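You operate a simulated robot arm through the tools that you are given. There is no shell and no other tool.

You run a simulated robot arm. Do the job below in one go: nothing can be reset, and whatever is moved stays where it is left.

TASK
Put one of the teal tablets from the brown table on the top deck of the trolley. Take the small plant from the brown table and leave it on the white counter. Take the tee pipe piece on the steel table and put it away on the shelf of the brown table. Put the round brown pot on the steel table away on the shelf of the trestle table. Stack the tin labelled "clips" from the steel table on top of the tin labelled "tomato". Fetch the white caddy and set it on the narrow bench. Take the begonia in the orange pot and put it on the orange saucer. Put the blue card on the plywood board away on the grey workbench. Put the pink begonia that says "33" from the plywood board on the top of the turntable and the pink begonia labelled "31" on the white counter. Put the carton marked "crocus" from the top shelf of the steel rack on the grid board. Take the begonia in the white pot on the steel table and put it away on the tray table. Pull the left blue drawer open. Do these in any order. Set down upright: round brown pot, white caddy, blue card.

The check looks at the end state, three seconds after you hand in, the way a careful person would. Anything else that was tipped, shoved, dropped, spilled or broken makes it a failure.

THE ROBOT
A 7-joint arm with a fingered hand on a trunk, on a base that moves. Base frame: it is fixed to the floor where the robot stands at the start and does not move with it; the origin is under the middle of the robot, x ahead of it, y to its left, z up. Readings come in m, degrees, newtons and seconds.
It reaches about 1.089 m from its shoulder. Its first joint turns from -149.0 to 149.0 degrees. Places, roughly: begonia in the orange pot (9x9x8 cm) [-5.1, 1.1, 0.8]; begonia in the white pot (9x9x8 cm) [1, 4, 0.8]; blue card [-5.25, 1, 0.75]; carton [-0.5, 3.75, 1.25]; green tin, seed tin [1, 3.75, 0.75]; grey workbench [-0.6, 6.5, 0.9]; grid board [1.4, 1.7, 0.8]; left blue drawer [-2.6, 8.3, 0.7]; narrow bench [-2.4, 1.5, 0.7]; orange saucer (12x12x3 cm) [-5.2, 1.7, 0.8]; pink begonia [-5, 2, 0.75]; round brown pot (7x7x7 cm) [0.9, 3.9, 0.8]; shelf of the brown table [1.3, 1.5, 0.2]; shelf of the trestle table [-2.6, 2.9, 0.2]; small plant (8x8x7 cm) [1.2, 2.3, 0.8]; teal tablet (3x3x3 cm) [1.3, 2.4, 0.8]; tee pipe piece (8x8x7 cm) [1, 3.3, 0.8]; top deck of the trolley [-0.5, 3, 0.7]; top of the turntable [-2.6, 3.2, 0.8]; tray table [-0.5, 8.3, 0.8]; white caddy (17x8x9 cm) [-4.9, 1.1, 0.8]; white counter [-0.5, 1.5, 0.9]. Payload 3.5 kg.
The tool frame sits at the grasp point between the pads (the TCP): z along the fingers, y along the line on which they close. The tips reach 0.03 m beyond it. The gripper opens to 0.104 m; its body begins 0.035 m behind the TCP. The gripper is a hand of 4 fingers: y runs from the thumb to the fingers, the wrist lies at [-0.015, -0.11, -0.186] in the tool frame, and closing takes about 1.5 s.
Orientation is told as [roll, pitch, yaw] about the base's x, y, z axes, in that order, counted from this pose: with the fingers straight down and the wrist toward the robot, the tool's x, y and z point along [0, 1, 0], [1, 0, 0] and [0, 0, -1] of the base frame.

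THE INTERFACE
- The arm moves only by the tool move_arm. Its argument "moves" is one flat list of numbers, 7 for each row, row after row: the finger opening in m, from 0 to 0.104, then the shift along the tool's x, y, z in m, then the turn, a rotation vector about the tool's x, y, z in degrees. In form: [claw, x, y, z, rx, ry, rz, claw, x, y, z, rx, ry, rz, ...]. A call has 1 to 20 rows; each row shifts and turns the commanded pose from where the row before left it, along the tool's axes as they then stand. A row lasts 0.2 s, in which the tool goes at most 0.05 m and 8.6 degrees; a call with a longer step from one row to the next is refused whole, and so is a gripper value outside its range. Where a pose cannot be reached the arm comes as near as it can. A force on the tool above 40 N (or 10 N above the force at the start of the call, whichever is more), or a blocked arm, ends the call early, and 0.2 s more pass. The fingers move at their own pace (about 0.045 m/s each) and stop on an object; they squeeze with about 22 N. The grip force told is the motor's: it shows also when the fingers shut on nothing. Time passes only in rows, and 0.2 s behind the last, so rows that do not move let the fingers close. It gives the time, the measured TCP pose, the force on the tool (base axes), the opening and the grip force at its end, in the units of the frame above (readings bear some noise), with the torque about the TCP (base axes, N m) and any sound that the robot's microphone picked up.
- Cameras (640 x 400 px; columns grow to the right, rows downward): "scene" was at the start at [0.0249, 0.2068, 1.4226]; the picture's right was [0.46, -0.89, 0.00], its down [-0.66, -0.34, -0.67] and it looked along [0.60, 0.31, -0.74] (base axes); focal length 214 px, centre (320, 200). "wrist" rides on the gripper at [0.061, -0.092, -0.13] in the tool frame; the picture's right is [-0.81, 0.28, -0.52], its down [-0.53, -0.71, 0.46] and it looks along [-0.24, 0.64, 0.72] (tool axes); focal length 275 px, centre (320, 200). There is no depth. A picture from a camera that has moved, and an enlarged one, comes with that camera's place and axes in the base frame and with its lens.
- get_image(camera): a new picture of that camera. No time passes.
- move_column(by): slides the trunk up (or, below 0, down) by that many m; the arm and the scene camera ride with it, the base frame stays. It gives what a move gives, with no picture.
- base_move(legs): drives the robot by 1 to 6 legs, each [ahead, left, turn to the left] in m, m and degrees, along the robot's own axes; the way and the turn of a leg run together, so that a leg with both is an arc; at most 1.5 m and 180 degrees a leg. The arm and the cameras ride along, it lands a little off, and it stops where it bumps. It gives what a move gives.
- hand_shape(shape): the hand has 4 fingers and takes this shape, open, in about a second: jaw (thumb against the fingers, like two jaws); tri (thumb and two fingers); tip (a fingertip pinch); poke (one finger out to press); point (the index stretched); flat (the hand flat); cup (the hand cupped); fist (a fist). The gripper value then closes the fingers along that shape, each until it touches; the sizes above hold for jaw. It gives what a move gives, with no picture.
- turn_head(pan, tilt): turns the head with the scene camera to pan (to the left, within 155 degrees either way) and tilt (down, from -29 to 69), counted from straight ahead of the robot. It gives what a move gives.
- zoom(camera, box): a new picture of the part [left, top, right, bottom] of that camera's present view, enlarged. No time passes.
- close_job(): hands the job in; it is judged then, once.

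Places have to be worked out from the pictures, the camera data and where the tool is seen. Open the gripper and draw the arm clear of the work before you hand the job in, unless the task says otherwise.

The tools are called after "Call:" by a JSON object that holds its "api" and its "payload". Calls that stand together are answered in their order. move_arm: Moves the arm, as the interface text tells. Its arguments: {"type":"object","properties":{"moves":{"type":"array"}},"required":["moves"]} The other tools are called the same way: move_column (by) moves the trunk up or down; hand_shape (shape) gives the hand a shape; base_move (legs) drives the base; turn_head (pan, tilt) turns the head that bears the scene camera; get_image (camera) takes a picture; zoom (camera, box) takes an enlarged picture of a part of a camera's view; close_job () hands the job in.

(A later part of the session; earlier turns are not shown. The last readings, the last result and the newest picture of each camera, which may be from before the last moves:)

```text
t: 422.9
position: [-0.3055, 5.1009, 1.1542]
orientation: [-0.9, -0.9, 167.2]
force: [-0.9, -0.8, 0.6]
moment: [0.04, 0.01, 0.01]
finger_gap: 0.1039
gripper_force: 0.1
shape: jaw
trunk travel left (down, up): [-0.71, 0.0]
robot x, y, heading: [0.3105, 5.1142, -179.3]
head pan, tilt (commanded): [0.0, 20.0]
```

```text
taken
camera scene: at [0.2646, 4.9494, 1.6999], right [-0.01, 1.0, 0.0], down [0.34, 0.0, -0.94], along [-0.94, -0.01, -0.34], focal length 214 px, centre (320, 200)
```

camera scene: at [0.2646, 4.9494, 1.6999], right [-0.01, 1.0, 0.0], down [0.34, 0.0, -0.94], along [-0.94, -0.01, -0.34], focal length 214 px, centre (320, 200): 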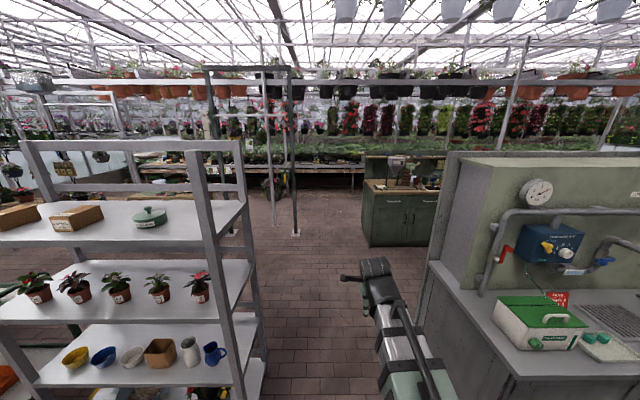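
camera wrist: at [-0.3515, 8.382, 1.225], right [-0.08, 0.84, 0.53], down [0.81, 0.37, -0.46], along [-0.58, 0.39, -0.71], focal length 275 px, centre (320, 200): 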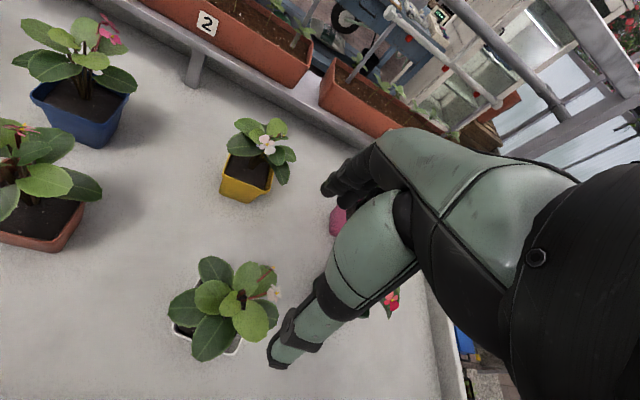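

The gap west is open. I drive through to x≈-1.6, turn north and look.

Call:
{"api": "base_move", "payload": {"legs": [[1.0, 0, 0], [0.95, 0, 0], [0, 0, -90]]}}

Call:
{"api": "turn_head", "payload": {"pan": 5, "tilt": 20}}

Call:
{"api": "get_image", "payload": {"camera": "scene"}}

```text
t: 436.5
position: [-1.645, 5.711, 1.154]
orientation: [-0.9, -0.9, 76.9]
force: [0.6, 0.7, -0.5]
moment: [-0.02, 0.0, -0.01]
finger_gap: 0.1038
gripper_force: 0.0
shape: jaw
trunk travel left (down, up): [-0.71, 0.0]
robot x, y, heading: [-1.6286, 5.0968, 90.3]
head pan, tilt (commanded): [0.0, 20.0]
```

```text
t: 437.2
position: [-1.6446, 5.7107, 1.1543]
orientation: [-0.9, -0.8, 76.9]
force: [-0.1, -1.0, 0.0]
moment: [-0.04, -0.03, 0.0]
finger_gap: 0.1041
gripper_force: 0.1
shape: jaw
trunk travel left (down, up): [-0.71, 0.0]
robot x, y, heading: [-1.6268, 5.0943, 90.4]
head pan, tilt (commanded): [5.0, 20.0]
```

```text
taken
camera scene: at [-1.807, 5.1407, 1.7], right [1.0, 0.09, 0.0], down [0.03, -0.34, -0.94], along [-0.09, 0.94, -0.34], focal length 214 px, centre (320, 200)
```

scene: 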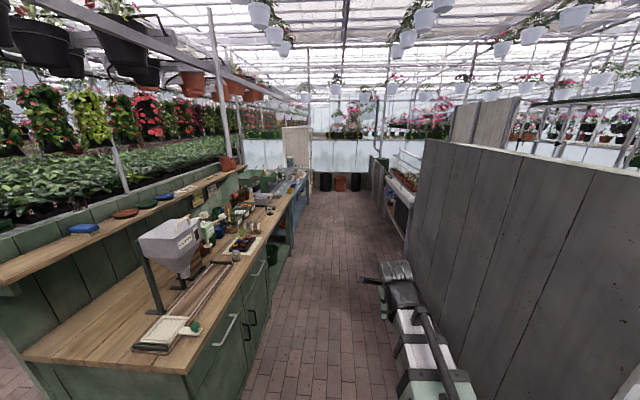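

The aisle is about 1.1 m wide (x -2.3 to -1.15). I drive north along its middle toward the blue table.

Call:
{"api": "base_move", "payload": {"legs": [[1.3, 0.07, 0], [1.2, 0, 0]]}}

Call:
{"api": "turn_head", "payload": {"pan": 50, "tilt": 35}}

Call:
{"api": "get_image", "payload": {"camera": "scene"}}

Call:
{"api": "turn_head", "payload": {"pan": 90, "tilt": 30}}

Call:
{"api": "get_image", "payload": {"camera": "scene"}}

```text
t: 449.4
position: [-1.7544, 8.214, 1.1541]
orientation: [-0.9, -0.9, 77.5]
force: [-0.1, 0.1, 0.0]
moment: [0.01, 0.01, 0.0]
finger_gap: 0.1038
gripper_force: 0.1
shape: jaw
trunk travel left (down, up): [-0.71, 0.0]
robot x, y, heading: [-1.7306, 7.5957, 90.8]
head pan, tilt (commanded): [5.0, 20.0]
```

```text
t: 450.5
position: [-1.7535, 8.2149, 1.1548]
orientation: [-0.9, -0.9, 77.5]
force: [-1.0, 0.1, 0.4]
moment: [0.0, 0.0, 0.02]
finger_gap: 0.1039
gripper_force: 0.1
shape: jaw
trunk travel left (down, up): [-0.71, 0.0]
robot x, y, heading: [-1.7309, 7.5948, 91.1]
head pan, tilt (commanded): [50.0, 35.0]
```

```text
taken
camera scene: at [-1.9682, 7.6046, 1.6761], right [0.63, 0.78, 0.0], down [0.45, -0.36, -0.82], along [-0.64, 0.52, -0.57], focal length 214 px, centre (320, 200)
```

scene: 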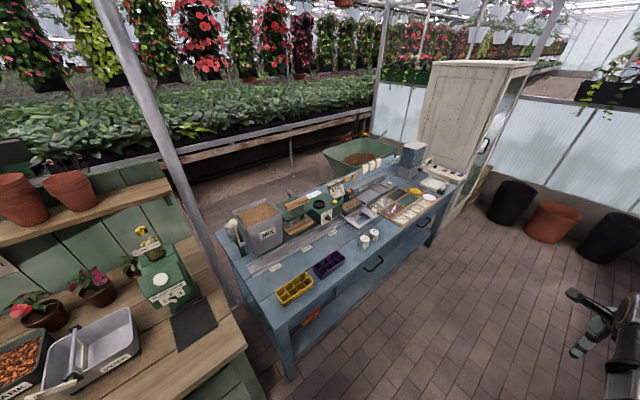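

```text
t: 451.6
position: [-1.753, 8.2142, 1.1542]
orientation: [-0.9, -0.9, 77.5]
force: [0.4, 0.1, 0.2]
moment: [-0.02, 0.0, -0.02]
finger_gap: 0.1038
gripper_force: 0.1
shape: jaw
trunk travel left (down, up): [-0.71, 0.0]
robot x, y, heading: [-1.7293, 7.5981, 90.9]
head pan, tilt (commanded): [90.0, 30.0]
```

```text
taken
camera scene: at [-1.9902, 7.5476, 1.6839], right [-0.02, 1.0, 0.0], down [0.5, 0.01, -0.87], along [-0.87, -0.01, -0.5], focal length 214 px, centre (320, 200)
```

scene: 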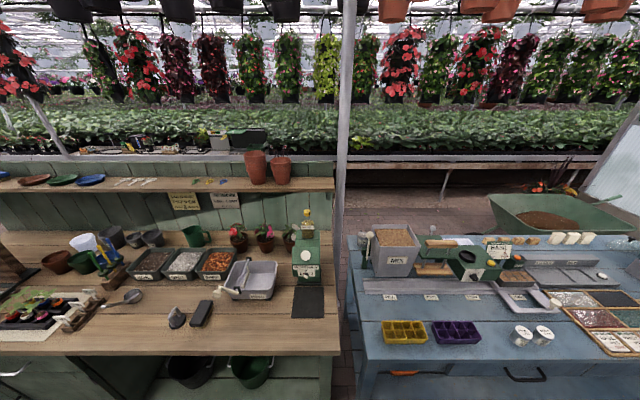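

The blue table has two drawers; the left one's handle is at about (-2.38, 8.31, 0.72). I drive up level with it.

Call:
{"api": "base_move", "payload": {"legs": [[0.62, -0.15, -1]]}}

Call:
{"api": "turn_head", "payload": {"pan": 90, "tilt": 50}}

Call:
{"api": "get_image", "payload": {"camera": "scene"}}

Call:
{"api": "zoom", "payload": {"camera": "scene", "box": [280, 200, 520, 350]}}

```text
t: 455.1
position: [-1.5919, 8.8357, 1.1539]
orientation: [-0.8, -0.8, 76.3]
force: [0.0, 0.4, 0.4]
moment: [-0.03, 0.02, 0.0]
finger_gap: 0.1037
gripper_force: 0.1
shape: jaw
trunk travel left (down, up): [-0.71, 0.0]
robot x, y, heading: [-1.5831, 8.2223, 89.8]
head pan, tilt (commanded): [90.0, 30.0]
```

```text
t: 456.0
position: [-1.592, 8.8361, 1.155]
orientation: [-1.0, -0.8, 76.3]
force: [-0.9, -0.6, 0.4]
moment: [0.01, 0.04, -0.01]
finger_gap: 0.104
gripper_force: 0.1
shape: jaw
trunk travel left (down, up): [-0.71, 0.0]
robot x, y, heading: [-1.584, 8.2159, 89.7]
head pan, tilt (commanded): [90.0, 50.0]
```

```text
taken
camera scene: at [-1.8298, 8.1749, 1.6544], right [0.01, 1.0, 0.0], down [0.77, 0.0, -0.64], along [-0.64, 0.0, -0.77], focal length 214 px, centre (320, 200)
```

scene: 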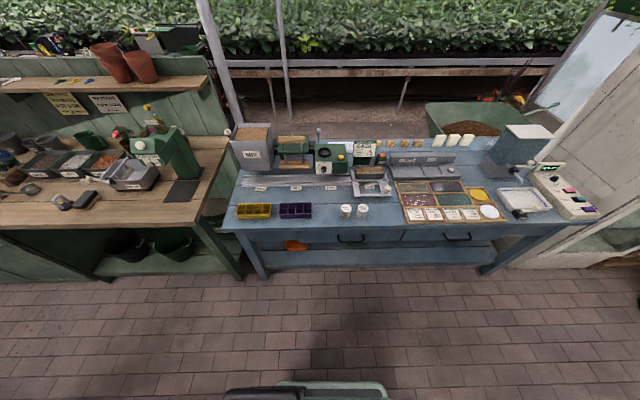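

```text
2.67 times, centred on (400, 275) of scene
camera zoom: at [-1.8298, 8.1749, 1.6544], right [0.01, 1.0, 0.0], down [0.77, 0.0, -0.64], along [-0.64, 0.0, -0.77], focal length 572 px, centre (107, 0)
```

zoom: 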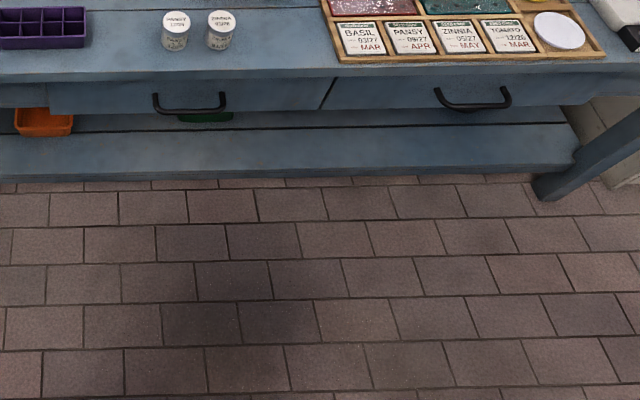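

Call:
{"api": "move_column", "payload": {"by": -0.4}}

Call:
{"api": "turn_head", "payload": {"pan": 90, "tilt": 40}}

Call:
{"api": "zoom", "payload": {"camera": "scene", "box": [280, 130, 440, 250]}}

Call:
{"api": "move_column", "payload": {"by": -0.2}}

Call:
{"api": "zoom", "payload": {"camera": "scene", "box": [280, 80, 440, 200]}}

```text
t: 459.8
position: [-1.5909, 8.835, 0.7546]
orientation: [-0.9, -1.0, 76.3]
force: [0.3, 0.0, 0.9]
moment: [-0.01, 0.01, 0.01]
finger_gap: 0.104
gripper_force: 0.0
shape: jaw
trunk travel left (down, up): [-0.31, 0.4]
robot x, y, heading: [-1.5812, 8.2188, 89.7]
head pan, tilt (commanded): [90.0, 50.0]
```

```text
t: 460.5
position: [-1.591, 8.8354, 0.7534]
orientation: [-0.9, -0.8, 76.4]
force: [0.6, 0.4, 0.0]
moment: [-0.02, -0.05, 0.04]
finger_gap: 0.1038
gripper_force: 0.1
shape: jaw
trunk travel left (down, up): [-0.31, 0.4]
robot x, y, heading: [-1.584, 8.2162, 89.5]
head pan, tilt (commanded): [90.0, 40.0]
```

```text
3.33 times, centred on (360, 190) of scene
camera zoom: at [-1.8377, 8.1749, 1.2685], right [0.01, 1.0, 0.0], down [0.64, 0.0, -0.77], along [-0.77, 0.0, -0.64], focal length 715 px, centre (187, 233)
```

zoom: 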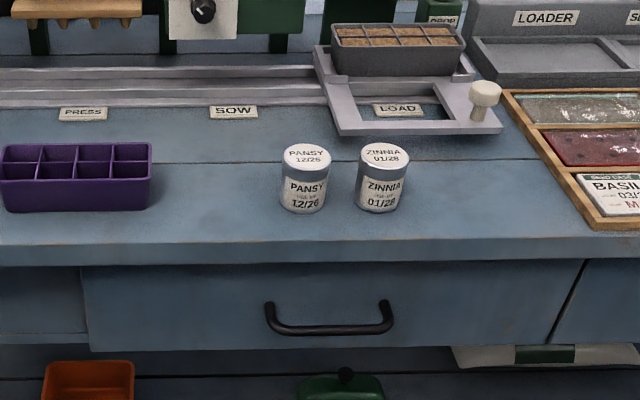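

```text
t: 462.7
position: [-1.5905, 8.8353, 0.5547]
orientation: [-1.0, -0.9, 76.4]
force: [0.4, -0.3, 0.1]
moment: [-0.02, -0.01, 0.0]
finger_gap: 0.1041
gripper_force: 0.1
shape: jaw
trunk travel left (down, up): [-0.11, 0.6]
robot x, y, heading: [-1.5821, 8.22, 89.8]
head pan, tilt (commanded): [90.0, 40.0]
```

```text
3.33 times, centred on (360, 140) of scene
camera zoom: at [-1.8378, 8.175, 1.0686], right [0.01, 1.0, 0.0], down [0.64, 0.0, -0.77], along [-0.77, 0.0, -0.64], focal length 715 px, centre (187, 400)
```

zoom: 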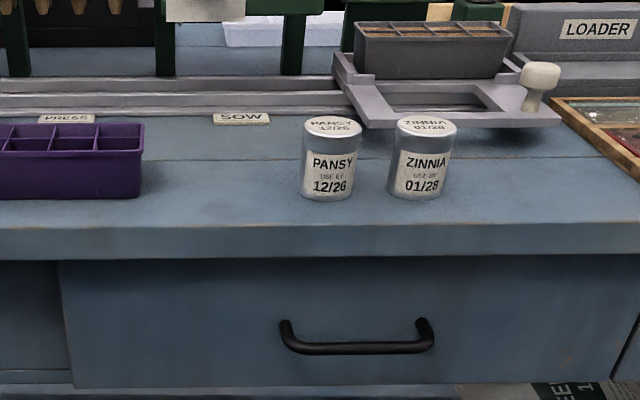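

The handle bar is at about (-2.37, 8.33, 0.687), 13 cm wide, standing 3 cm off the drawer front. I straighten the hand's yaw, extend it and pitch it so that the fingers point forward.

Call:
{"api": "move_arm", "payload": {"moves": [0.104, 0, 0, 0, 0, 0, -6.7, 0.104, 0, 0, 0, 0, 0, -6.7, 0.104, 0, 0.045, 0, 0, 0, 0, 0.104, 0, 0.045, 0, 0, 0, 0, 0.104, 0, 0.045, 0, 0, 0, 0, 0.104, 0, 0.045, 0, 0, 0, 0, 0.104, 0, 0, 0, -8.2, 0, 0, 0.104, 0, 0, 0, -8.2, 0, 0, 0.104, 0, 0, 0, -8.2, 0, 0, 0.104, 0, 0, 0, -8.2, 0, 0, 0.104, 0, 0, 0, -8.2, 0, 0, 0.104, 0, 0, 0, -8.2, 0, 0, 0.104, 0, 0, 0, -8.2, 0, 0, 0.104, 0, 0, 0, -8.2, 0, 0, 0.104, 0, 0, 0, -8.2, 0, 0, 0.104, 0, 0, 0, -8.2, 0, 0, 0.104, 0, 0, 0, -8.0, 0, 0]}}

Call:
{"api": "turn_head", "payload": {"pan": 0, "tilt": 30}}

Call:
{"api": "get_image", "payload": {"camera": "scene"}}

Call:
{"api": "get_image", "payload": {"camera": "wrist"}}

```text
t: 466.3
position: [-1.5914, 9.0141, 0.5568]
orientation: [-125.8, -88.8, -144.6]
force: [-0.7, 0.5, -0.4]
moment: [0.0, 0.0, 0.01]
finger_gap: 0.1041
gripper_force: 0.1
shape: jaw
trunk travel left (down, up): [-0.11, 0.6]
robot x, y, heading: [-1.5812, 8.2168, 89.8]
head pan, tilt (commanded): [90.0, 40.0]
```

```text
t: 467.9
position: [-1.5916, 9.016, 0.5567]
orientation: [-119.1, -88.8, -151.3]
force: [-0.5, -0.5, 0.3]
moment: [-0.04, 0.03, -0.02]
finger_gap: 0.104
gripper_force: 0.1
shape: jaw
trunk travel left (down, up): [-0.11, 0.6]
robot x, y, heading: [-1.5846, 8.2132, 89.7]
head pan, tilt (commanded): [0.0, 30.0]
```

```text
taken
camera scene: at [-1.7523, 8.2649, 1.0839], right [1.0, -0.01, 0.0], down [0.0, -0.5, -0.87], along [0.0, 0.87, -0.5], focal length 214 px, centre (320, 200)
```

scene: 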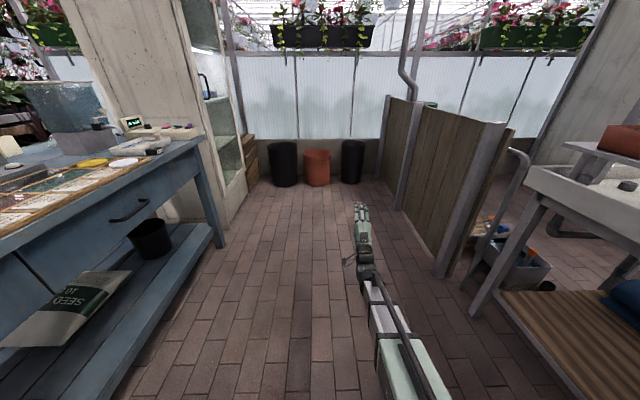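

```text
taken
camera wrist: at [-1.651, 8.8861, 0.4626], right [0.8, -0.53, 0.28], down [0.55, 0.46, -0.7], along [0.24, 0.72, 0.66], focal length 275 px, centre (320, 200)
```

wrist: 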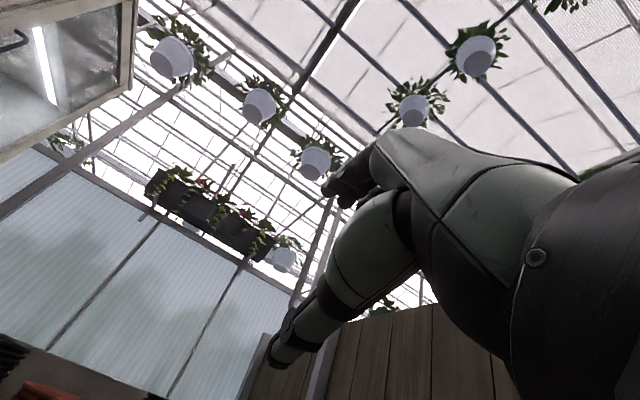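

The fingers now point forward. I place the base so that the hand will face the handle after turning west.

Call:
{"api": "base_move", "payload": {"legs": [[0.12, -0.14, 0], [0, 0, 90.2]]}}

Call:
{"api": "turn_head", "payload": {"pan": 0, "tilt": 40}}

Call:
{"api": "get_image", "payload": {"camera": "scene"}}

```text
t: 473.3
position: [-2.2371, 8.3154, 0.5573]
orientation: [-121.2, -88.9, -58.2]
force: [-0.6, -0.4, -0.3]
moment: [-0.02, -0.02, 0.03]
finger_gap: 0.1043
gripper_force: 0.0
shape: jaw
trunk travel left (down, up): [-0.11, 0.6]
robot x, y, heading: [-1.4395, 8.3358, -179.4]
head pan, tilt (commanded): [0.0, 30.0]
```

```text
t: 474.1
position: [-2.2385, 8.3154, 0.556]
orientation: [-121.2, -88.8, -58.2]
force: [0.5, 0.0, -0.5]
moment: [0.01, 0.0, 0.02]
finger_gap: 0.1039
gripper_force: 0.1
shape: jaw
trunk travel left (down, up): [-0.11, 0.6]
robot x, y, heading: [-1.4435, 8.3354, -179.6]
head pan, tilt (commanded): [0.0, 40.0]
```

```text
taken
camera scene: at [-1.4794, 8.1663, 1.0686], right [-0.01, 1.0, 0.0], down [0.64, 0.01, -0.77], along [-0.77, -0.01, -0.64], focal length 214 px, centre (320, 200)
```

scene: 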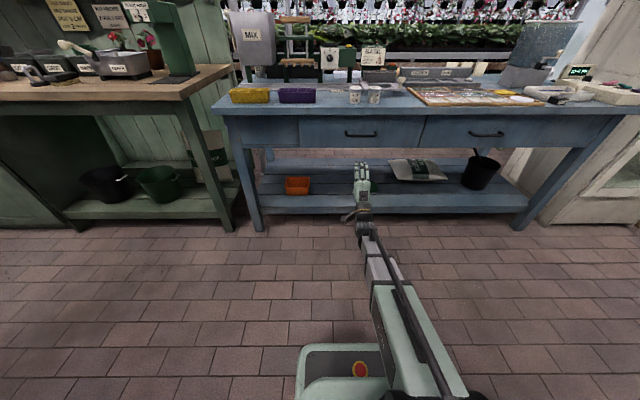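

The hand is in front of the drawer, a little low. I raise it to the handle's height with a 5 cm opening and check the view.

Call:
{"api": "move_arm", "payload": {"moves": [0.06, -0.005, 0.044, 0, 0, 0, 0, 0.06, -0.005, 0.044, 0, 0, 0, 0, 0.06, -0.005, 0.043, 0, 0, 0, 0, 0.06, 0, 0, 0.02, 0, 0, 0, 0.06, 0, 0, 0.02, 0, 0, 0]}}

Call:
{"api": "zoom", "payload": {"camera": "scene", "box": [280, 80, 440, 200]}}

Call:
{"api": "get_image", "payload": {"camera": "wrist"}}

```text
t: 475.3
position: [-2.2761, 8.3283, 0.6881]
orientation: [-121.3, -88.8, -58.3]
force: [0.3, 0.3, -1.4]
moment: [0.01, 0.01, -0.01]
finger_gap: 0.0606
gripper_force: 0.1
shape: jaw
trunk travel left (down, up): [-0.11, 0.6]
robot x, y, heading: [-1.4407, 8.3366, -179.3]
head pan, tilt (commanded): [0.0, 40.0]
```

```text
3.33 times, centred on (360, 140) of scene
camera zoom: at [-1.4793, 8.1663, 1.0686], right [-0.01, 1.0, 0.0], down [0.64, 0.01, -0.77], along [-0.77, -0.01, -0.64], focal length 715 px, centre (187, 400)
```

zoom: 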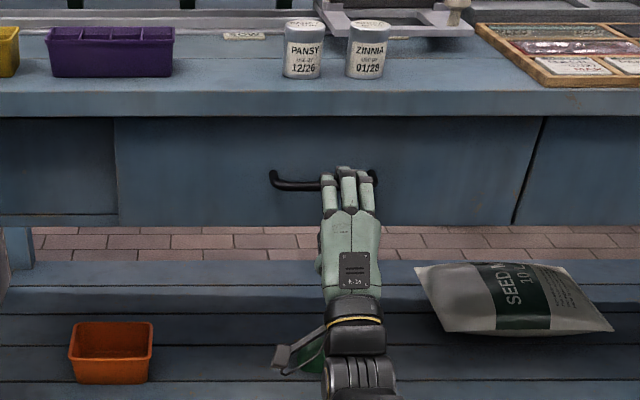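

```text
taken
camera wrist: at [-2.1458, 8.2702, 0.5941], right [0.51, 0.81, 0.28], down [-0.47, 0.54, -0.7], along [-0.72, 0.22, 0.66], focal length 275 px, centre (320, 200)
```

wrist: 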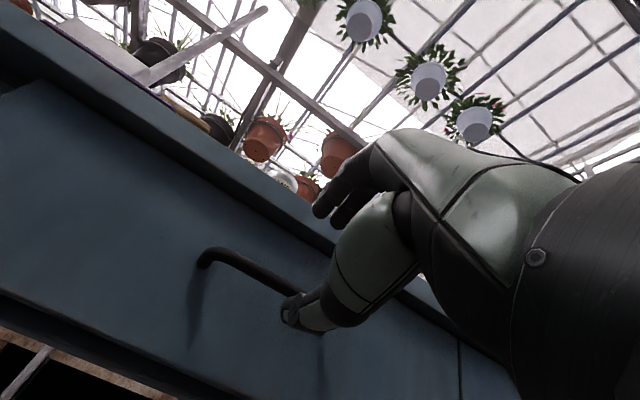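

The handle's bar lies level with the hand; the finger group sits about 2 cm right of centre. I shift left 2 cm and advance so the bar comes between thumb and fingers.

Call:
{"api": "move_arm", "payload": {"moves": [0.06, 0.02, -0.002, 0, 0, 0, 0, 0.06, 0, 0, 0.03, 0, 0, 0, 0.06, 0, 0, 0.025, 0, 0, 0, 0.06, 0, 0, 0.015, 0, 0, 0]}}

Call:
{"api": "zoom", "payload": {"camera": "scene", "box": [280, 80, 440, 200]}}

Call:
{"api": "get_image", "payload": {"camera": "wrist"}}

```text
t: 476.3
position: [-2.3454, 8.3065, 0.6866]
orientation: [-121.4, -88.7, -58.1]
force: [0.0, 0.5, -0.4]
moment: [-0.01, -0.02, 0.01]
finger_gap: 0.0606
gripper_force: 0.0
shape: jaw
trunk travel left (down, up): [-0.11, 0.6]
robot x, y, heading: [-1.441, 8.336, -179.5]
head pan, tilt (commanded): [0.0, 40.0]
```

```text
3.33 times, centred on (360, 140) of scene
camera zoom: at [-1.4793, 8.1663, 1.0686], right [-0.01, 1.0, 0.0], down [0.64, 0.01, -0.77], along [-0.77, -0.01, -0.64], focal length 715 px, centre (187, 400)
```

zoom: 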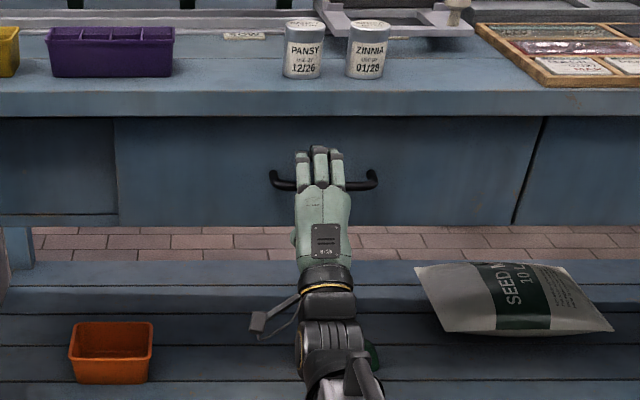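

```text
taken
camera wrist: at [-2.2159, 8.2486, 0.5928], right [0.51, 0.81, 0.28], down [-0.47, 0.54, -0.7], along [-0.72, 0.22, 0.66], focal length 275 px, centre (320, 200)
```

wrist: 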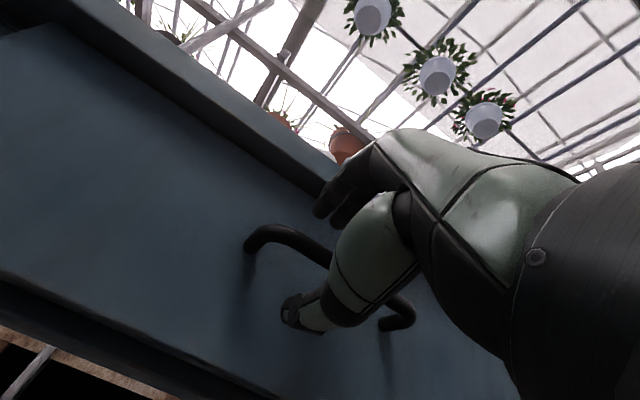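

Fingers are over the bar and thumb under it. I close on the bar.

Call:
{"api": "move_arm", "payload": {"moves": [0.04, 0, 0, 0, 0, 0, 0, 0.02, 0, 0, 0, 0, 0, 0, 0.005, 0, 0, 0, 0, 0, 0, 0.005, 0, 0, 0, 0, 0, 0, 0.005, 0, 0, 0, 0, 0, 0, 0.005, 0, 0, 0, 0, 0, 0]}}

Call:
{"api": "get_image", "payload": {"camera": "wrist"}}

```text
t: 477.7
position: [-2.3463, 8.3071, 0.6872]
orientation: [-121.9, -88.8, -57.5]
force: [-0.1, -0.1, 2.5]
moment: [0.02, 0.07, -0.02]
finger_gap: 0.0057
gripper_force: 0.1
shape: jaw
trunk travel left (down, up): [-0.11, 0.6]
robot x, y, heading: [-1.4404, 8.3358, -179.3]
head pan, tilt (commanded): [0.0, 40.0]
```

```text
taken
camera wrist: at [-2.2155, 8.2486, 0.5929], right [0.51, 0.81, 0.28], down [-0.47, 0.54, -0.7], along [-0.72, 0.22, 0.66], focal length 275 px, centre (320, 200)
```

wrist: 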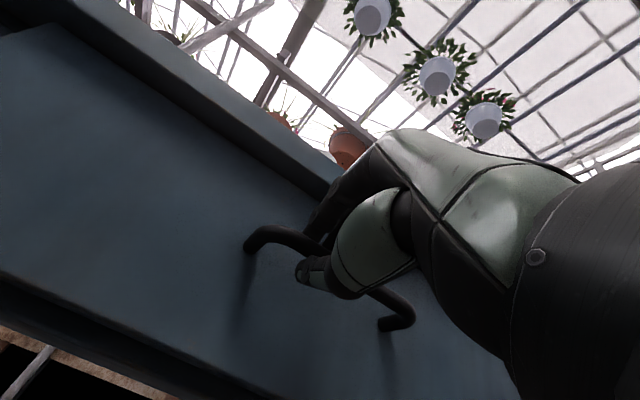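

The tips have closed around/behind the bar. I close completely and pull gently 3 cm to see whether the drawer follows.

Call:
{"api": "move_arm", "payload": {"moves": [0.0, 0, 0, 0, 0, 0, 0, 0.0, 0, 0, 0, 0, 0, 0, 0.0, 0, 0, -0.01, 0, 0, 0, 0.0, 0, 0, -0.01, 0, 0, 0, 0.0, 0, 0, -0.01, 0, 0, 0]}}

Call:
{"api": "zoom", "payload": {"camera": "scene", "box": [280, 80, 440, 200]}}

Call:
{"api": "get_image", "payload": {"camera": "wrist"}}

```text
t: 478.9
position: [-2.3157, 8.3072, 0.6862]
orientation: [-122.3, -88.9, -57.0]
force: [0.1, 0.1, 1.8]
moment: [0.1, 0.05, -0.07]
finger_gap: 0.0059
gripper_force: 22.2
shape: jaw
trunk travel left (down, up): [-0.11, 0.6]
robot x, y, heading: [-1.4391, 8.337, -179.6]
head pan, tilt (commanded): [0.0, 40.0]
```

```text
3.33 times, centred on (360, 140) of scene
camera zoom: at [-1.4792, 8.1663, 1.0686], right [-0.01, 1.0, 0.0], down [0.64, 0.01, -0.77], along [-0.77, -0.01, -0.64], focal length 715 px, centre (187, 400)
```

zoom: 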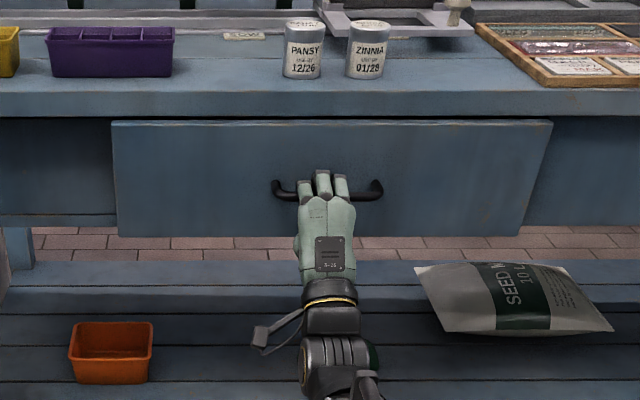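

```text
taken
camera wrist: at [-2.1856, 8.2492, 0.5923], right [0.51, 0.81, 0.28], down [-0.47, 0.54, -0.7], along [-0.72, 0.22, 0.66], focal length 275 px, centre (320, 200)
```

wrist: 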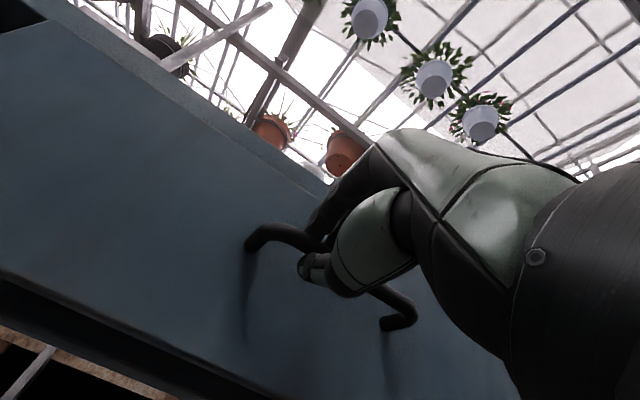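

The drawer follows nicely. I pull another 17 cm with the arm.

Call:
{"api": "move_arm", "payload": {"moves": [0.0, 0, 0, -0.02, 0, 0, 0, 0.0, 0, 0, -0.02, 0, 0, 0, 0.0, 0, 0, -0.02, 0, 0, 0, 0.0, 0, 0, -0.02, 0, 0, 0, 0.0, 0, 0, -0.02, 0, 0, 0, 0.0, 0, 0, -0.02, 0, 0, 0, 0.0, 0, 0, -0.02, 0, 0, 0, 0.0, 0, 0, -0.02, 0, 0, 0]}}

Call:
{"api": "get_image", "payload": {"camera": "scene"}}

```text
t: 480.7
position: [-2.1556, 8.3081, 0.6839]
orientation: [-121.8, -88.8, -57.6]
force: [0.9, 6.7, 4.7]
moment: [0.05, 0.13, -0.15]
finger_gap: 0.0059
gripper_force: 22.3
shape: jaw
trunk travel left (down, up): [-0.11, 0.6]
robot x, y, heading: [-1.4385, 8.3339, -179.6]
head pan, tilt (commanded): [0.0, 40.0]
```

```text
taken
camera scene: at [-1.479, 8.1667, 1.0686], right [-0.01, 1.0, 0.0], down [0.64, 0.01, -0.77], along [-0.77, -0.01, -0.64], focal length 214 px, centre (320, 200)
```

scene: 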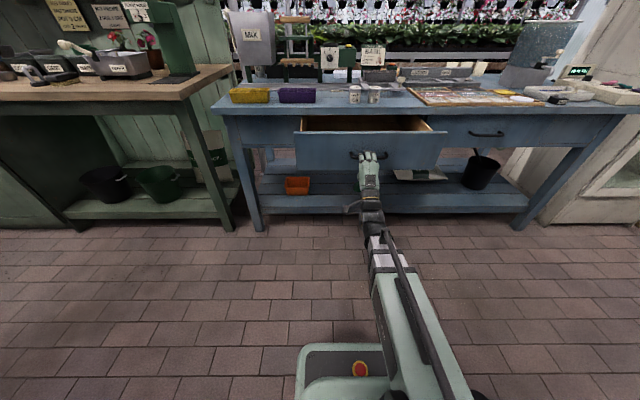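

The drawer is open about 19 cm. I pull 6 cm more, watching the force.

Call:
{"api": "move_arm", "payload": {"moves": [0.0, 0, 0, -0.02, 0, 0, 0, 0.0, 0, 0, -0.02, 0, 0, 0, 0.0, 0, 0, -0.02, 0, 0, 0]}}

Call:
{"api": "get_image", "payload": {"camera": "scene"}}

```text
t: 481.5
position: [-2.0962, 8.3094, 0.6845]
orientation: [-122.9, -88.7, -56.6]
force: [1.2, 3.5, 5.5]
moment: [0.06, 0.08, -0.1]
finger_gap: 0.006
gripper_force: 22.1
shape: jaw
trunk travel left (down, up): [-0.11, 0.6]
robot x, y, heading: [-1.4427, 8.3373, -179.7]
head pan, tilt (commanded): [0.0, 40.0]
```

```text
taken
camera scene: at [-1.479, 8.1665, 1.0686], right [-0.01, 1.0, 0.0], down [0.64, 0.01, -0.77], along [-0.77, -0.01, -0.64], focal length 214 px, centre (320, 200)
```

scene: 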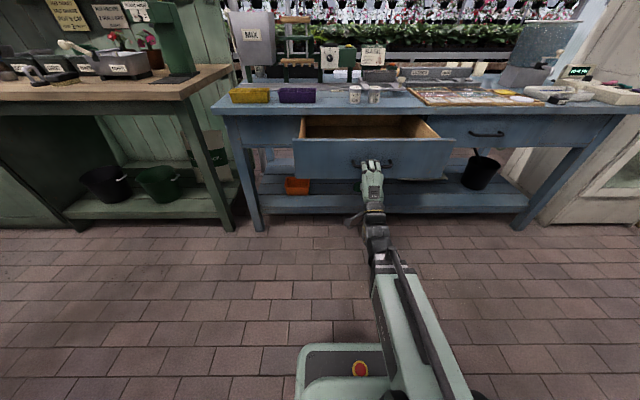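

The drawer stands open about 25 cm. I open the hand and withdraw.

Call:
{"api": "move_arm", "payload": {"moves": [0.03, 0, 0, 0, 0, 0, 0, 0.06, 0, 0, 0, 0, 0, 0, 0.08, 0, 0, 0, 0, 0, 0, 0.08, 0, 0, 0, 0, 0, 0, 0.08, 0, 0, 0, 0, 0, 0]}}

Call:
{"api": "get_image", "payload": {"camera": "wrist"}}

Call:
{"api": "base_move", "payload": {"legs": [[-0.1, 0, 0]]}}

Call:
{"api": "get_image", "payload": {"camera": "scene"}}

```text
t: 482.7
position: [-2.096, 8.3092, 0.6835]
orientation: [-121.1, -88.8, -58.3]
force: [-0.2, 0.5, -0.1]
moment: [0.01, 0.03, -0.02]
finger_gap: 0.0796
gripper_force: 0.1
shape: jaw
trunk travel left (down, up): [-0.11, 0.6]
robot x, y, heading: [-1.4398, 8.3375, -179.4]
head pan, tilt (commanded): [0.0, 40.0]
```

```text
taken
camera wrist: at [-1.9662, 8.2518, 0.5898], right [0.51, 0.81, 0.28], down [-0.47, 0.54, -0.7], along [-0.72, 0.22, 0.66], focal length 275 px, centre (320, 200)
```

wrist: 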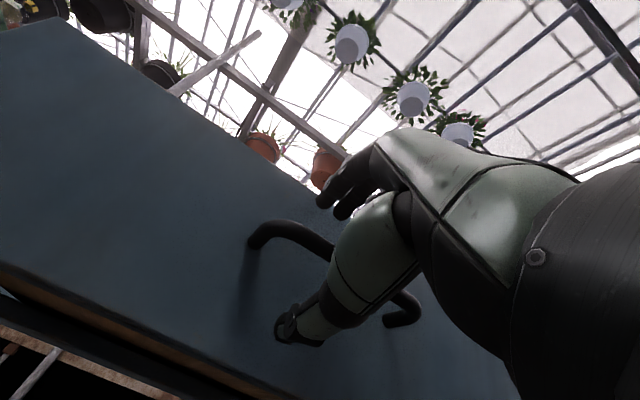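

```text
t: 483.8
position: [-1.9956, 8.3107, 0.682]
orientation: [-121.3, -88.7, -58.3]
force: [-0.7, 0.0, 0.4]
moment: [0.01, -0.02, -0.03]
finger_gap: 0.0796
gripper_force: 0.2
shape: jaw
trunk travel left (down, up): [-0.11, 0.6]
robot x, y, heading: [-1.3437, 8.3417, -179.3]
head pan, tilt (commanded): [0.0, 40.0]
```

```text
taken
camera scene: at [-1.3787, 8.1673, 1.0686], right [-0.01, 1.0, 0.0], down [0.64, 0.01, -0.77], along [-0.77, -0.01, -0.64], focal length 214 px, centre (320, 200)
```

scene: 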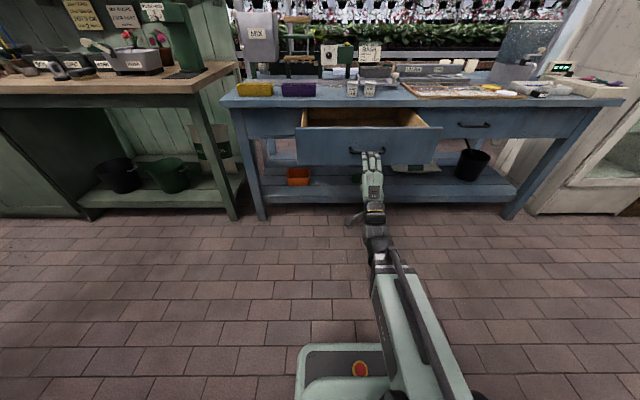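

The drawer stays open. Next the round brown pot: I raise the trunk, bring the fingers back to pointing down, turn north and reverse down the aisle.

Call:
{"api": "move_column", "payload": {"by": 0.4}}

Call:
{"api": "move_arm", "payload": {"moves": [0.104, 0, 0, 0, 8.2, 0, 0, 0.104, 0, 0, 0, 8.2, 0, 0, 0.104, 0, 0, 0, 8.2, 0, 0, 0.104, 0, 0, 0, 8.2, 0, 0, 0.104, 0, 0, 0, 8.2, 0, 0, 0.104, 0, 0, 0, 8.2, 0, 0, 0.104, 0, 0, 0, 8.2, 0, 0, 0.104, 0, 0, 0, 8.2, 0, 0, 0.104, 0, 0, 0, 8.2, 0, 0, 0.104, 0, 0, 0, 8.2, 0, 0, 0.104, 0, 0, 0, 8.0, 0, 0]}}

Call:
{"api": "base_move", "payload": {"legs": [[0, 0, -90], [-0.6, 0.3, 0], [-1.3, 0, 0], [-1.4, 0, 0]]}}

```text
t: 487.6
position: [-1.9956, 8.3104, 1.0825]
orientation: [-121.1, -88.8, -58.2]
force: [0.0, -0.6, 0.4]
moment: [0.0, 0.0, 0.02]
finger_gap: 0.0797
gripper_force: 0.0
shape: jaw
trunk travel left (down, up): [-0.51, 0.2]
robot x, y, heading: [-1.3425, 8.3363, -179.4]
head pan, tilt (commanded): [0.0, 40.0]
```

```text
t: 490.0
position: [-2.0122, 8.31, 1.0844]
orientation: [-0.9, -0.4, -179.3]
force: [0.4, -0.4, 0.1]
moment: [0.01, 0.01, -0.01]
finger_gap: 0.1038
gripper_force: 0.2
shape: jaw
out of reach, approached as far as the arm can: row 2, 3
trunk travel left (down, up): [-0.51, 0.2]
robot x, y, heading: [-1.3394, 8.336, -179.2]
head pan, tilt (commanded): [0.0, 40.0]
```

```text
t: 510.2
position: [-1.6305, 5.7341, 1.0846]
orientation: [-1.0, -0.6, 90.3]
force: [0.9, -0.7, 0.0]
moment: [-0.02, -0.01, -0.01]
finger_gap: 0.1039
gripper_force: 0.0
shape: jaw
trunk travel left (down, up): [-0.51, 0.2]
robot x, y, heading: [-1.6036, 5.064, 90.1]
head pan, tilt (commanded): [0.0, 40.0]
```

Call:
{"api": "base_move", "payload": {"legs": [[-0.08, 0, 0], [0, 0, -90], [1.0, 0.03, 0], [0.85, 0, 0]]}}

Call:
{"api": "turn_head", "payload": {"pan": -40, "tilt": 40}}

Call:
{"api": "get_image", "payload": {"camera": "scene"}}

```text
t: 523.9
position: [0.9053, 5.0058, 1.084]
orientation: [-1.0, -0.6, -0.7]
force: [0.6, 0.0, -0.1]
moment: [0.01, -0.02, -0.01]
finger_gap: 0.1038
gripper_force: 0.0
shape: jaw
trunk travel left (down, up): [-0.51, 0.2]
robot x, y, heading: [0.2332, 4.993, -0.6]
head pan, tilt (commanded): [0.0, 40.0]
```

```text
t: 525.0
position: [0.905, 5.005, 1.0843]
orientation: [-1.0, -0.6, -0.6]
force: [0.0, 0.6, -0.5]
moment: [-0.01, 0.02, 0.01]
finger_gap: 0.1038
gripper_force: 0.1
shape: jaw
trunk travel left (down, up): [-0.51, 0.2]
robot x, y, heading: [0.2275, 4.9917, -0.6]
head pan, tilt (commanded): [-40.0, 40.0]
```

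```text
taken
camera scene: at [0.2541, 5.1083, 1.4686], right [-0.65, -0.76, 0.0], down [-0.49, 0.42, -0.77], along [0.58, -0.5, -0.64], focal length 214 px, centre (320, 200)
```

scene: 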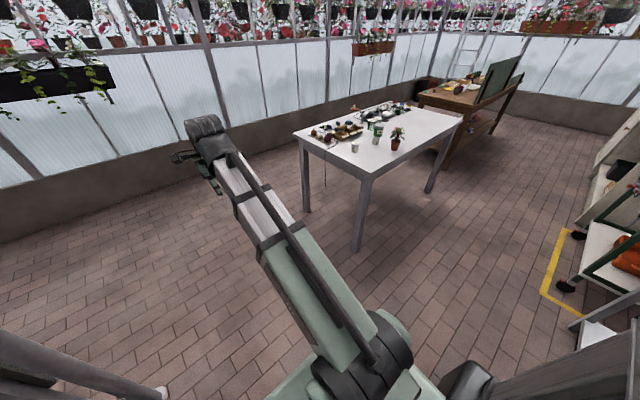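

Call:
{"api": "base_move", "payload": {"legs": [[0.0, -1.13, 0.5]]}}

Call:
{"api": "get_image", "payload": {"camera": "wrist"}}

Call:
{"api": "turn_head", "payload": {"pan": -10, "tilt": 50}}

Call:
{"api": "get_image", "payload": {"camera": "scene"}}

```text
t: 530.7
position: [0.895, 3.8812, 1.0846]
orientation: [-1.1, -0.6, -0.4]
force: [-1.3, 0.0, 0.4]
moment: [-0.04, -0.02, 0.01]
finger_gap: 0.1038
gripper_force: 0.3
shape: jaw
trunk travel left (down, up): [-0.51, 0.2]
robot x, y, heading: [0.2234, 3.8675, -0.3]
head pan, tilt (commanded): [-40.0, 40.0]
```

```text
taken
camera wrist: at [0.802, 3.945, 1.2129], right [0.26, -0.8, 0.53], down [-0.71, -0.54, -0.45], along [0.65, -0.26, -0.71], focal length 275 px, centre (320, 200)
```

wrist: 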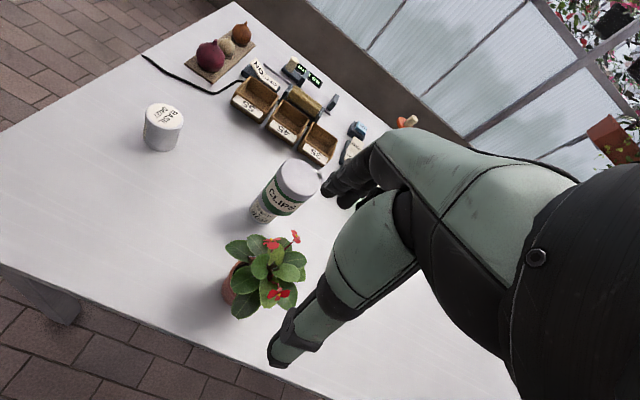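

```text
t: 531.7
position: [0.894, 3.8799, 1.0846]
orientation: [-1.1, -0.6, -0.5]
force: [0.2, 0.3, 0.5]
moment: [-0.02, 0.0, 0.0]
finger_gap: 0.1037
gripper_force: 0.1
shape: jaw
trunk travel left (down, up): [-0.51, 0.2]
robot x, y, heading: [0.2219, 3.8667, -0.4]
head pan, tilt (commanded): [-10.0, 50.0]
```

```text
taken
camera scene: at [0.2544, 4.0227, 1.4544], right [-0.18, -0.98, 0.0], down [-0.75, 0.14, -0.64], along [0.63, -0.12, -0.77], focal length 214 px, centre (320, 200)
```

scene: 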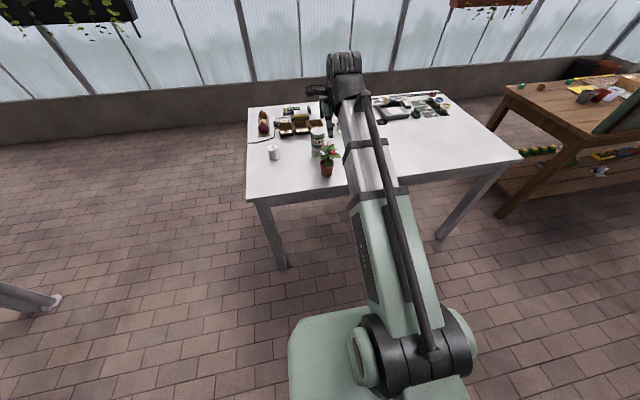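

The tins' stack stands behind the pot, so I turn the hand to yaw -45° for clearance and look closely.

Call:
{"api": "move_arm", "payload": {"moves": [0.104, 0, 0, 0, 0, 0, 7.5, 0.104, 0, 0, 0, 0, 0, 7.5, 0.104, 0, 0, 0, 0, 0, 7.5, 0.104, 0, 0, 0, 0, 0, 7.5, 0.104, 0, 0, 0, 0, 0, 7.5, 0.104, 0, 0, 0, 0, 0, 7.5]}}

Call:
{"api": "get_image", "payload": {"camera": "wrist"}}

Call:
{"api": "zoom", "payload": {"camera": "wrist", "box": [130, 180, 322, 340]}}

```text
t: 533.1
position: [0.8948, 3.8812, 1.0836]
orientation: [-0.3, -1.2, -45.6]
force: [-0.3, 0.1, 0.5]
moment: [0.01, 0.02, -0.01]
finger_gap: 0.104
gripper_force: 0.0
shape: jaw
trunk travel left (down, up): [-0.51, 0.2]
robot x, y, heading: [0.2189, 3.8634, -0.3]
head pan, tilt (commanded): [-10.0, 50.0]
```

```text
taken
camera wrist: at [0.8729, 3.9918, 1.2127], right [-0.39, -0.75, 0.53], down [-0.87, 0.13, -0.47], along [0.28, -0.64, -0.71], focal length 275 px, centre (320, 200)
```

wrist: 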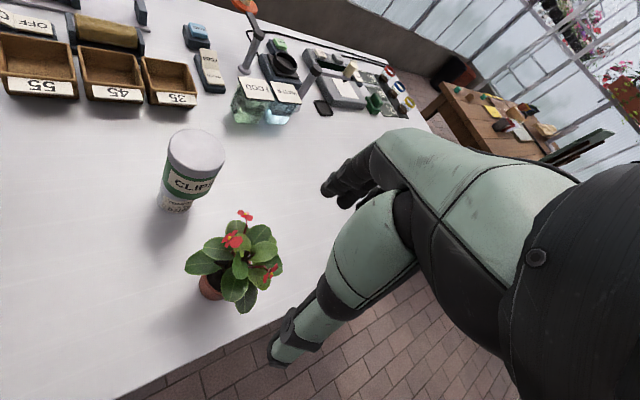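

```text
2.50 times, centred on (226, 260) of wrist
camera zoom: at [0.8729, 3.9918, 1.2127], right [-0.39, -0.75, 0.53], down [-0.87, 0.13, -0.47], along [0.28, -0.64, -0.71], focal length 688 px, centre (555, 50)
```

zoom: 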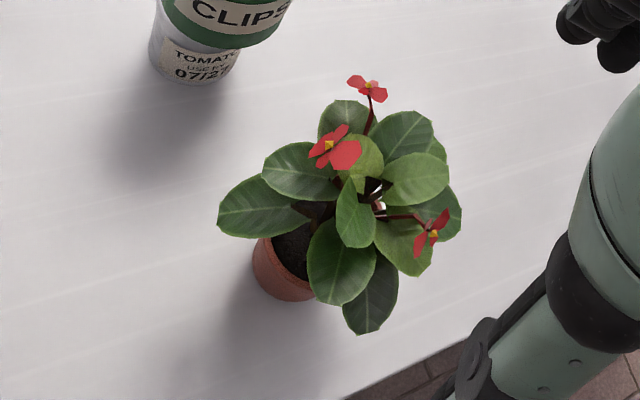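

The pot's centre is at about (0.934, 3.869). I move over it and go down to z≈0.93 to check.

Call:
{"api": "move_arm", "payload": {"moves": [0.104, 0.0195, 0.0361, 0, 0, 0, 0, 0.104, 0, 0, 0.045, 0, 0, 0, 0.104, 0, 0, 0.045, 0, 0, 0, 0.104, 0, 0, 0.045, 0, 0, 0, 0.104, 0, 0, 0.02, 0, 0, 0]}}

Call:
{"api": "get_image", "payload": {"camera": "wrist"}}

Call:
{"api": "zoom", "payload": {"camera": "scene", "box": [260, 100, 420, 200]}}

```text
t: 534.3
position: [0.9357, 3.8654, 0.93]
orientation: [-0.3, -1.2, -45.5]
force: [-0.3, 0.4, -0.1]
moment: [0.01, 0.0, -0.02]
finger_gap: 0.1038
gripper_force: 0.1
shape: jaw
trunk travel left (down, up): [-0.51, 0.2]
robot x, y, heading: [0.2195, 3.8636, -0.2]
head pan, tilt (commanded): [-10.0, 50.0]
```

```text
taken
camera wrist: at [0.9135, 3.9771, 1.0579], right [-0.39, -0.75, 0.53], down [-0.87, 0.13, -0.47], along [0.29, -0.64, -0.71], focal length 275 px, centre (320, 200)
```

wrist: 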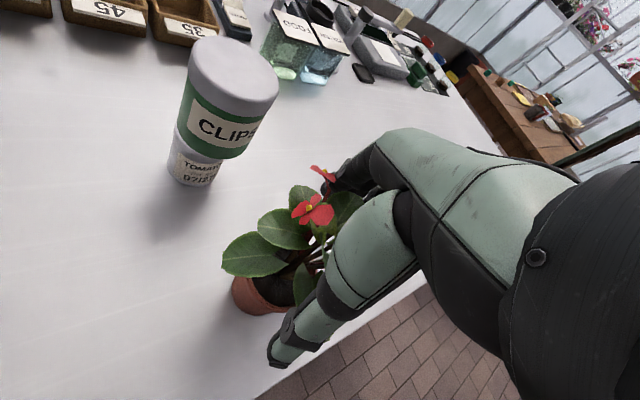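

```text
4.00 times, centred on (340, 150) of scene
camera zoom: at [0.2545, 4.0228, 1.4544], right [-0.18, -0.98, 0.0], down [-0.75, 0.14, -0.64], along [0.63, -0.12, -0.77], focal length 858 px, centre (240, 400)
```

zoom: 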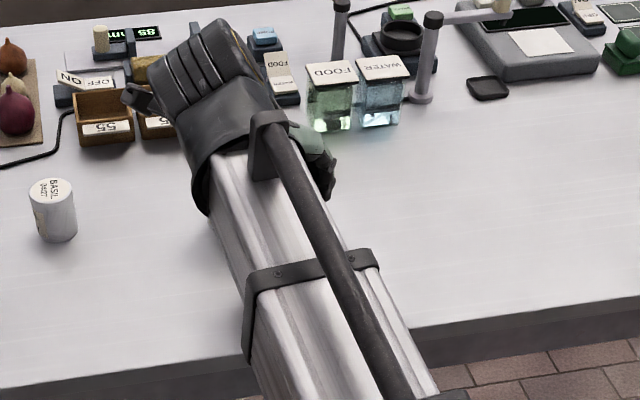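

The pot lies centred below the hand and the stack is clear. I go down to z≈0.857 and check the force.

Call:
{"api": "move_arm", "payload": {"moves": [0.104, 0, 0, 0.03, 0, 0, 0, 0.104, 0, 0, 0.025, 0, 0, 0, 0.104, 0, 0, 0.018, 0, 0, 0]}}

Call:
{"api": "get_image", "payload": {"camera": "wrist"}}

```text
t: 535.1
position: [0.936, 3.8641, 0.8565]
orientation: [-0.3, -1.2, -45.5]
force: [0.8, -0.4, 1.3]
moment: [-0.01, -0.01, -0.02]
finger_gap: 0.1041
gripper_force: 0.1
shape: jaw
trunk travel left (down, up): [-0.51, 0.2]
robot x, y, heading: [0.223, 3.8669, -0.1]
head pan, tilt (commanded): [-10.0, 50.0]
```

```text
taken
camera wrist: at [0.9144, 3.9752, 0.9852], right [-0.39, -0.75, 0.53], down [-0.87, 0.13, -0.47], along [0.29, -0.64, -0.71], focal length 275 px, centre (320, 200)
```

wrist: 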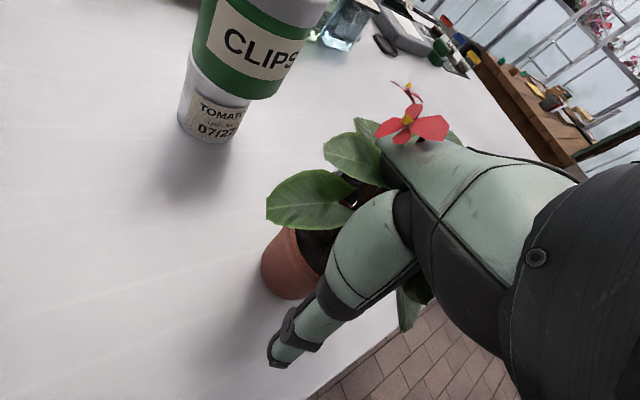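

No contact force. I close the hand on the pot.

Call:
{"api": "move_arm", "payload": {"moves": [0.085, 0, 0, 0, 0, 0, 0, 0.065, 0, 0, 0, 0, 0, 0, 0.045, 0, 0, 0, 0, 0, 0, 0.035, 0, 0, 0, 0, 0, 0, 0.035, 0, 0, 0, 0, 0, 0, 0.035, 0, 0, 0, 0, 0, 0, 0.035, 0, 0, 0, 0, 0, 0]}}

Call:
{"api": "get_image", "payload": {"camera": "wrist"}}

```text
t: 536.7
position: [0.9369, 3.8637, 0.856]
orientation: [-0.2, -1.2, -45.5]
force: [0.0, -0.3, 0.8]
moment: [0.01, -0.04, 0.0]
finger_gap: 0.0479
gripper_force: 21.9
shape: jaw
trunk travel left (down, up): [-0.51, 0.2]
robot x, y, heading: [0.2246, 3.8679, -0.3]
head pan, tilt (commanded): [-10.0, 50.0]
```

```text
taken
camera wrist: at [0.9144, 3.9753, 0.9852], right [-0.39, -0.75, 0.53], down [-0.88, 0.13, -0.47], along [0.29, -0.64, -0.71], focal length 275 px, centre (320, 200)
```

wrist: 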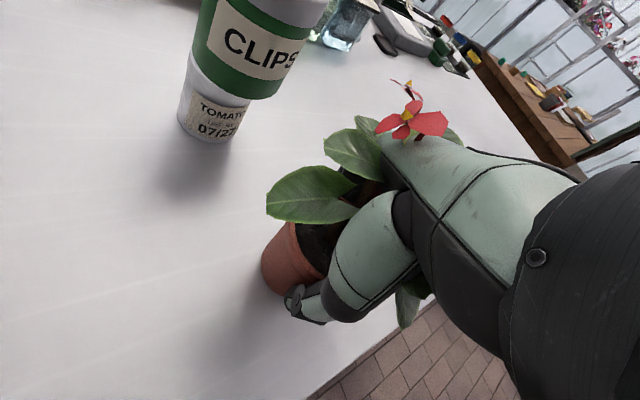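

Held at 4.8 cm with 22 N. I lift it up to z≈1.08, clear of the table.

Call:
{"api": "move_arm", "payload": {"moves": [0.035, 0, 0, -0.015, 0, 0, 0, 0.035, 0, 0, -0.03, 0, 0, 0, 0.035, 0, 0, -0.045, 0, 0, 0, 0.035, 0, 0, -0.045, 0, 0, 0, 0.035, 0, 0, -0.045, 0, 0, 0, 0.035, 0, 0, -0.045, 0, 0, 0]}}

Call:
{"api": "get_image", "payload": {"camera": "wrist"}}

Call:
{"api": "zoom", "payload": {"camera": "scene", "box": [260, 80, 420, 200]}}

```text
t: 538.1
position: [0.9351, 3.8706, 1.0823]
orientation: [-0.3, -1.1, -45.5]
force: [-0.9, 0.5, -1.6]
moment: [-0.05, 0.03, -0.01]
finger_gap: 0.0475
gripper_force: 22.2
shape: jaw
trunk travel left (down, up): [-0.51, 0.2]
robot x, y, heading: [0.222, 3.8678, -0.4]
head pan, tilt (commanded): [-10.0, 50.0]
```

```text
taken
camera wrist: at [0.9123, 3.9806, 1.2111], right [-0.39, -0.76, 0.53], down [-0.88, 0.13, -0.47], along [0.29, -0.64, -0.71], focal length 275 px, centre (320, 200)
```

wrist: 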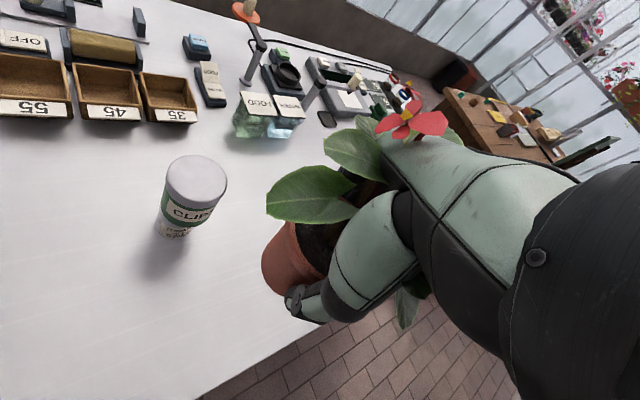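

```text
3.33 times, centred on (340, 140) of scene
camera zoom: at [0.2545, 4.0228, 1.4543], right [-0.18, -0.98, 0.0], down [-0.75, 0.14, -0.64], along [0.63, -0.12, -0.77], focal length 715 px, centre (253, 400)
```

zoom: 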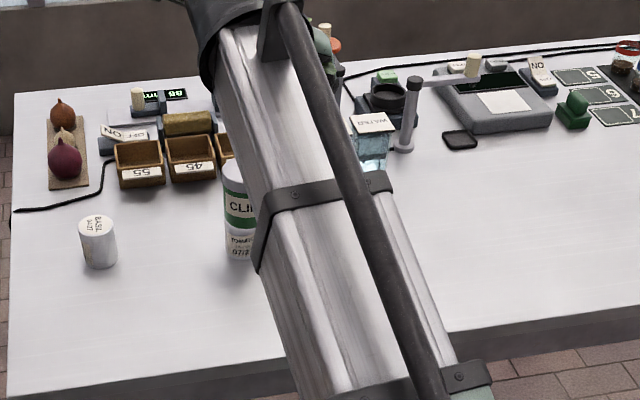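

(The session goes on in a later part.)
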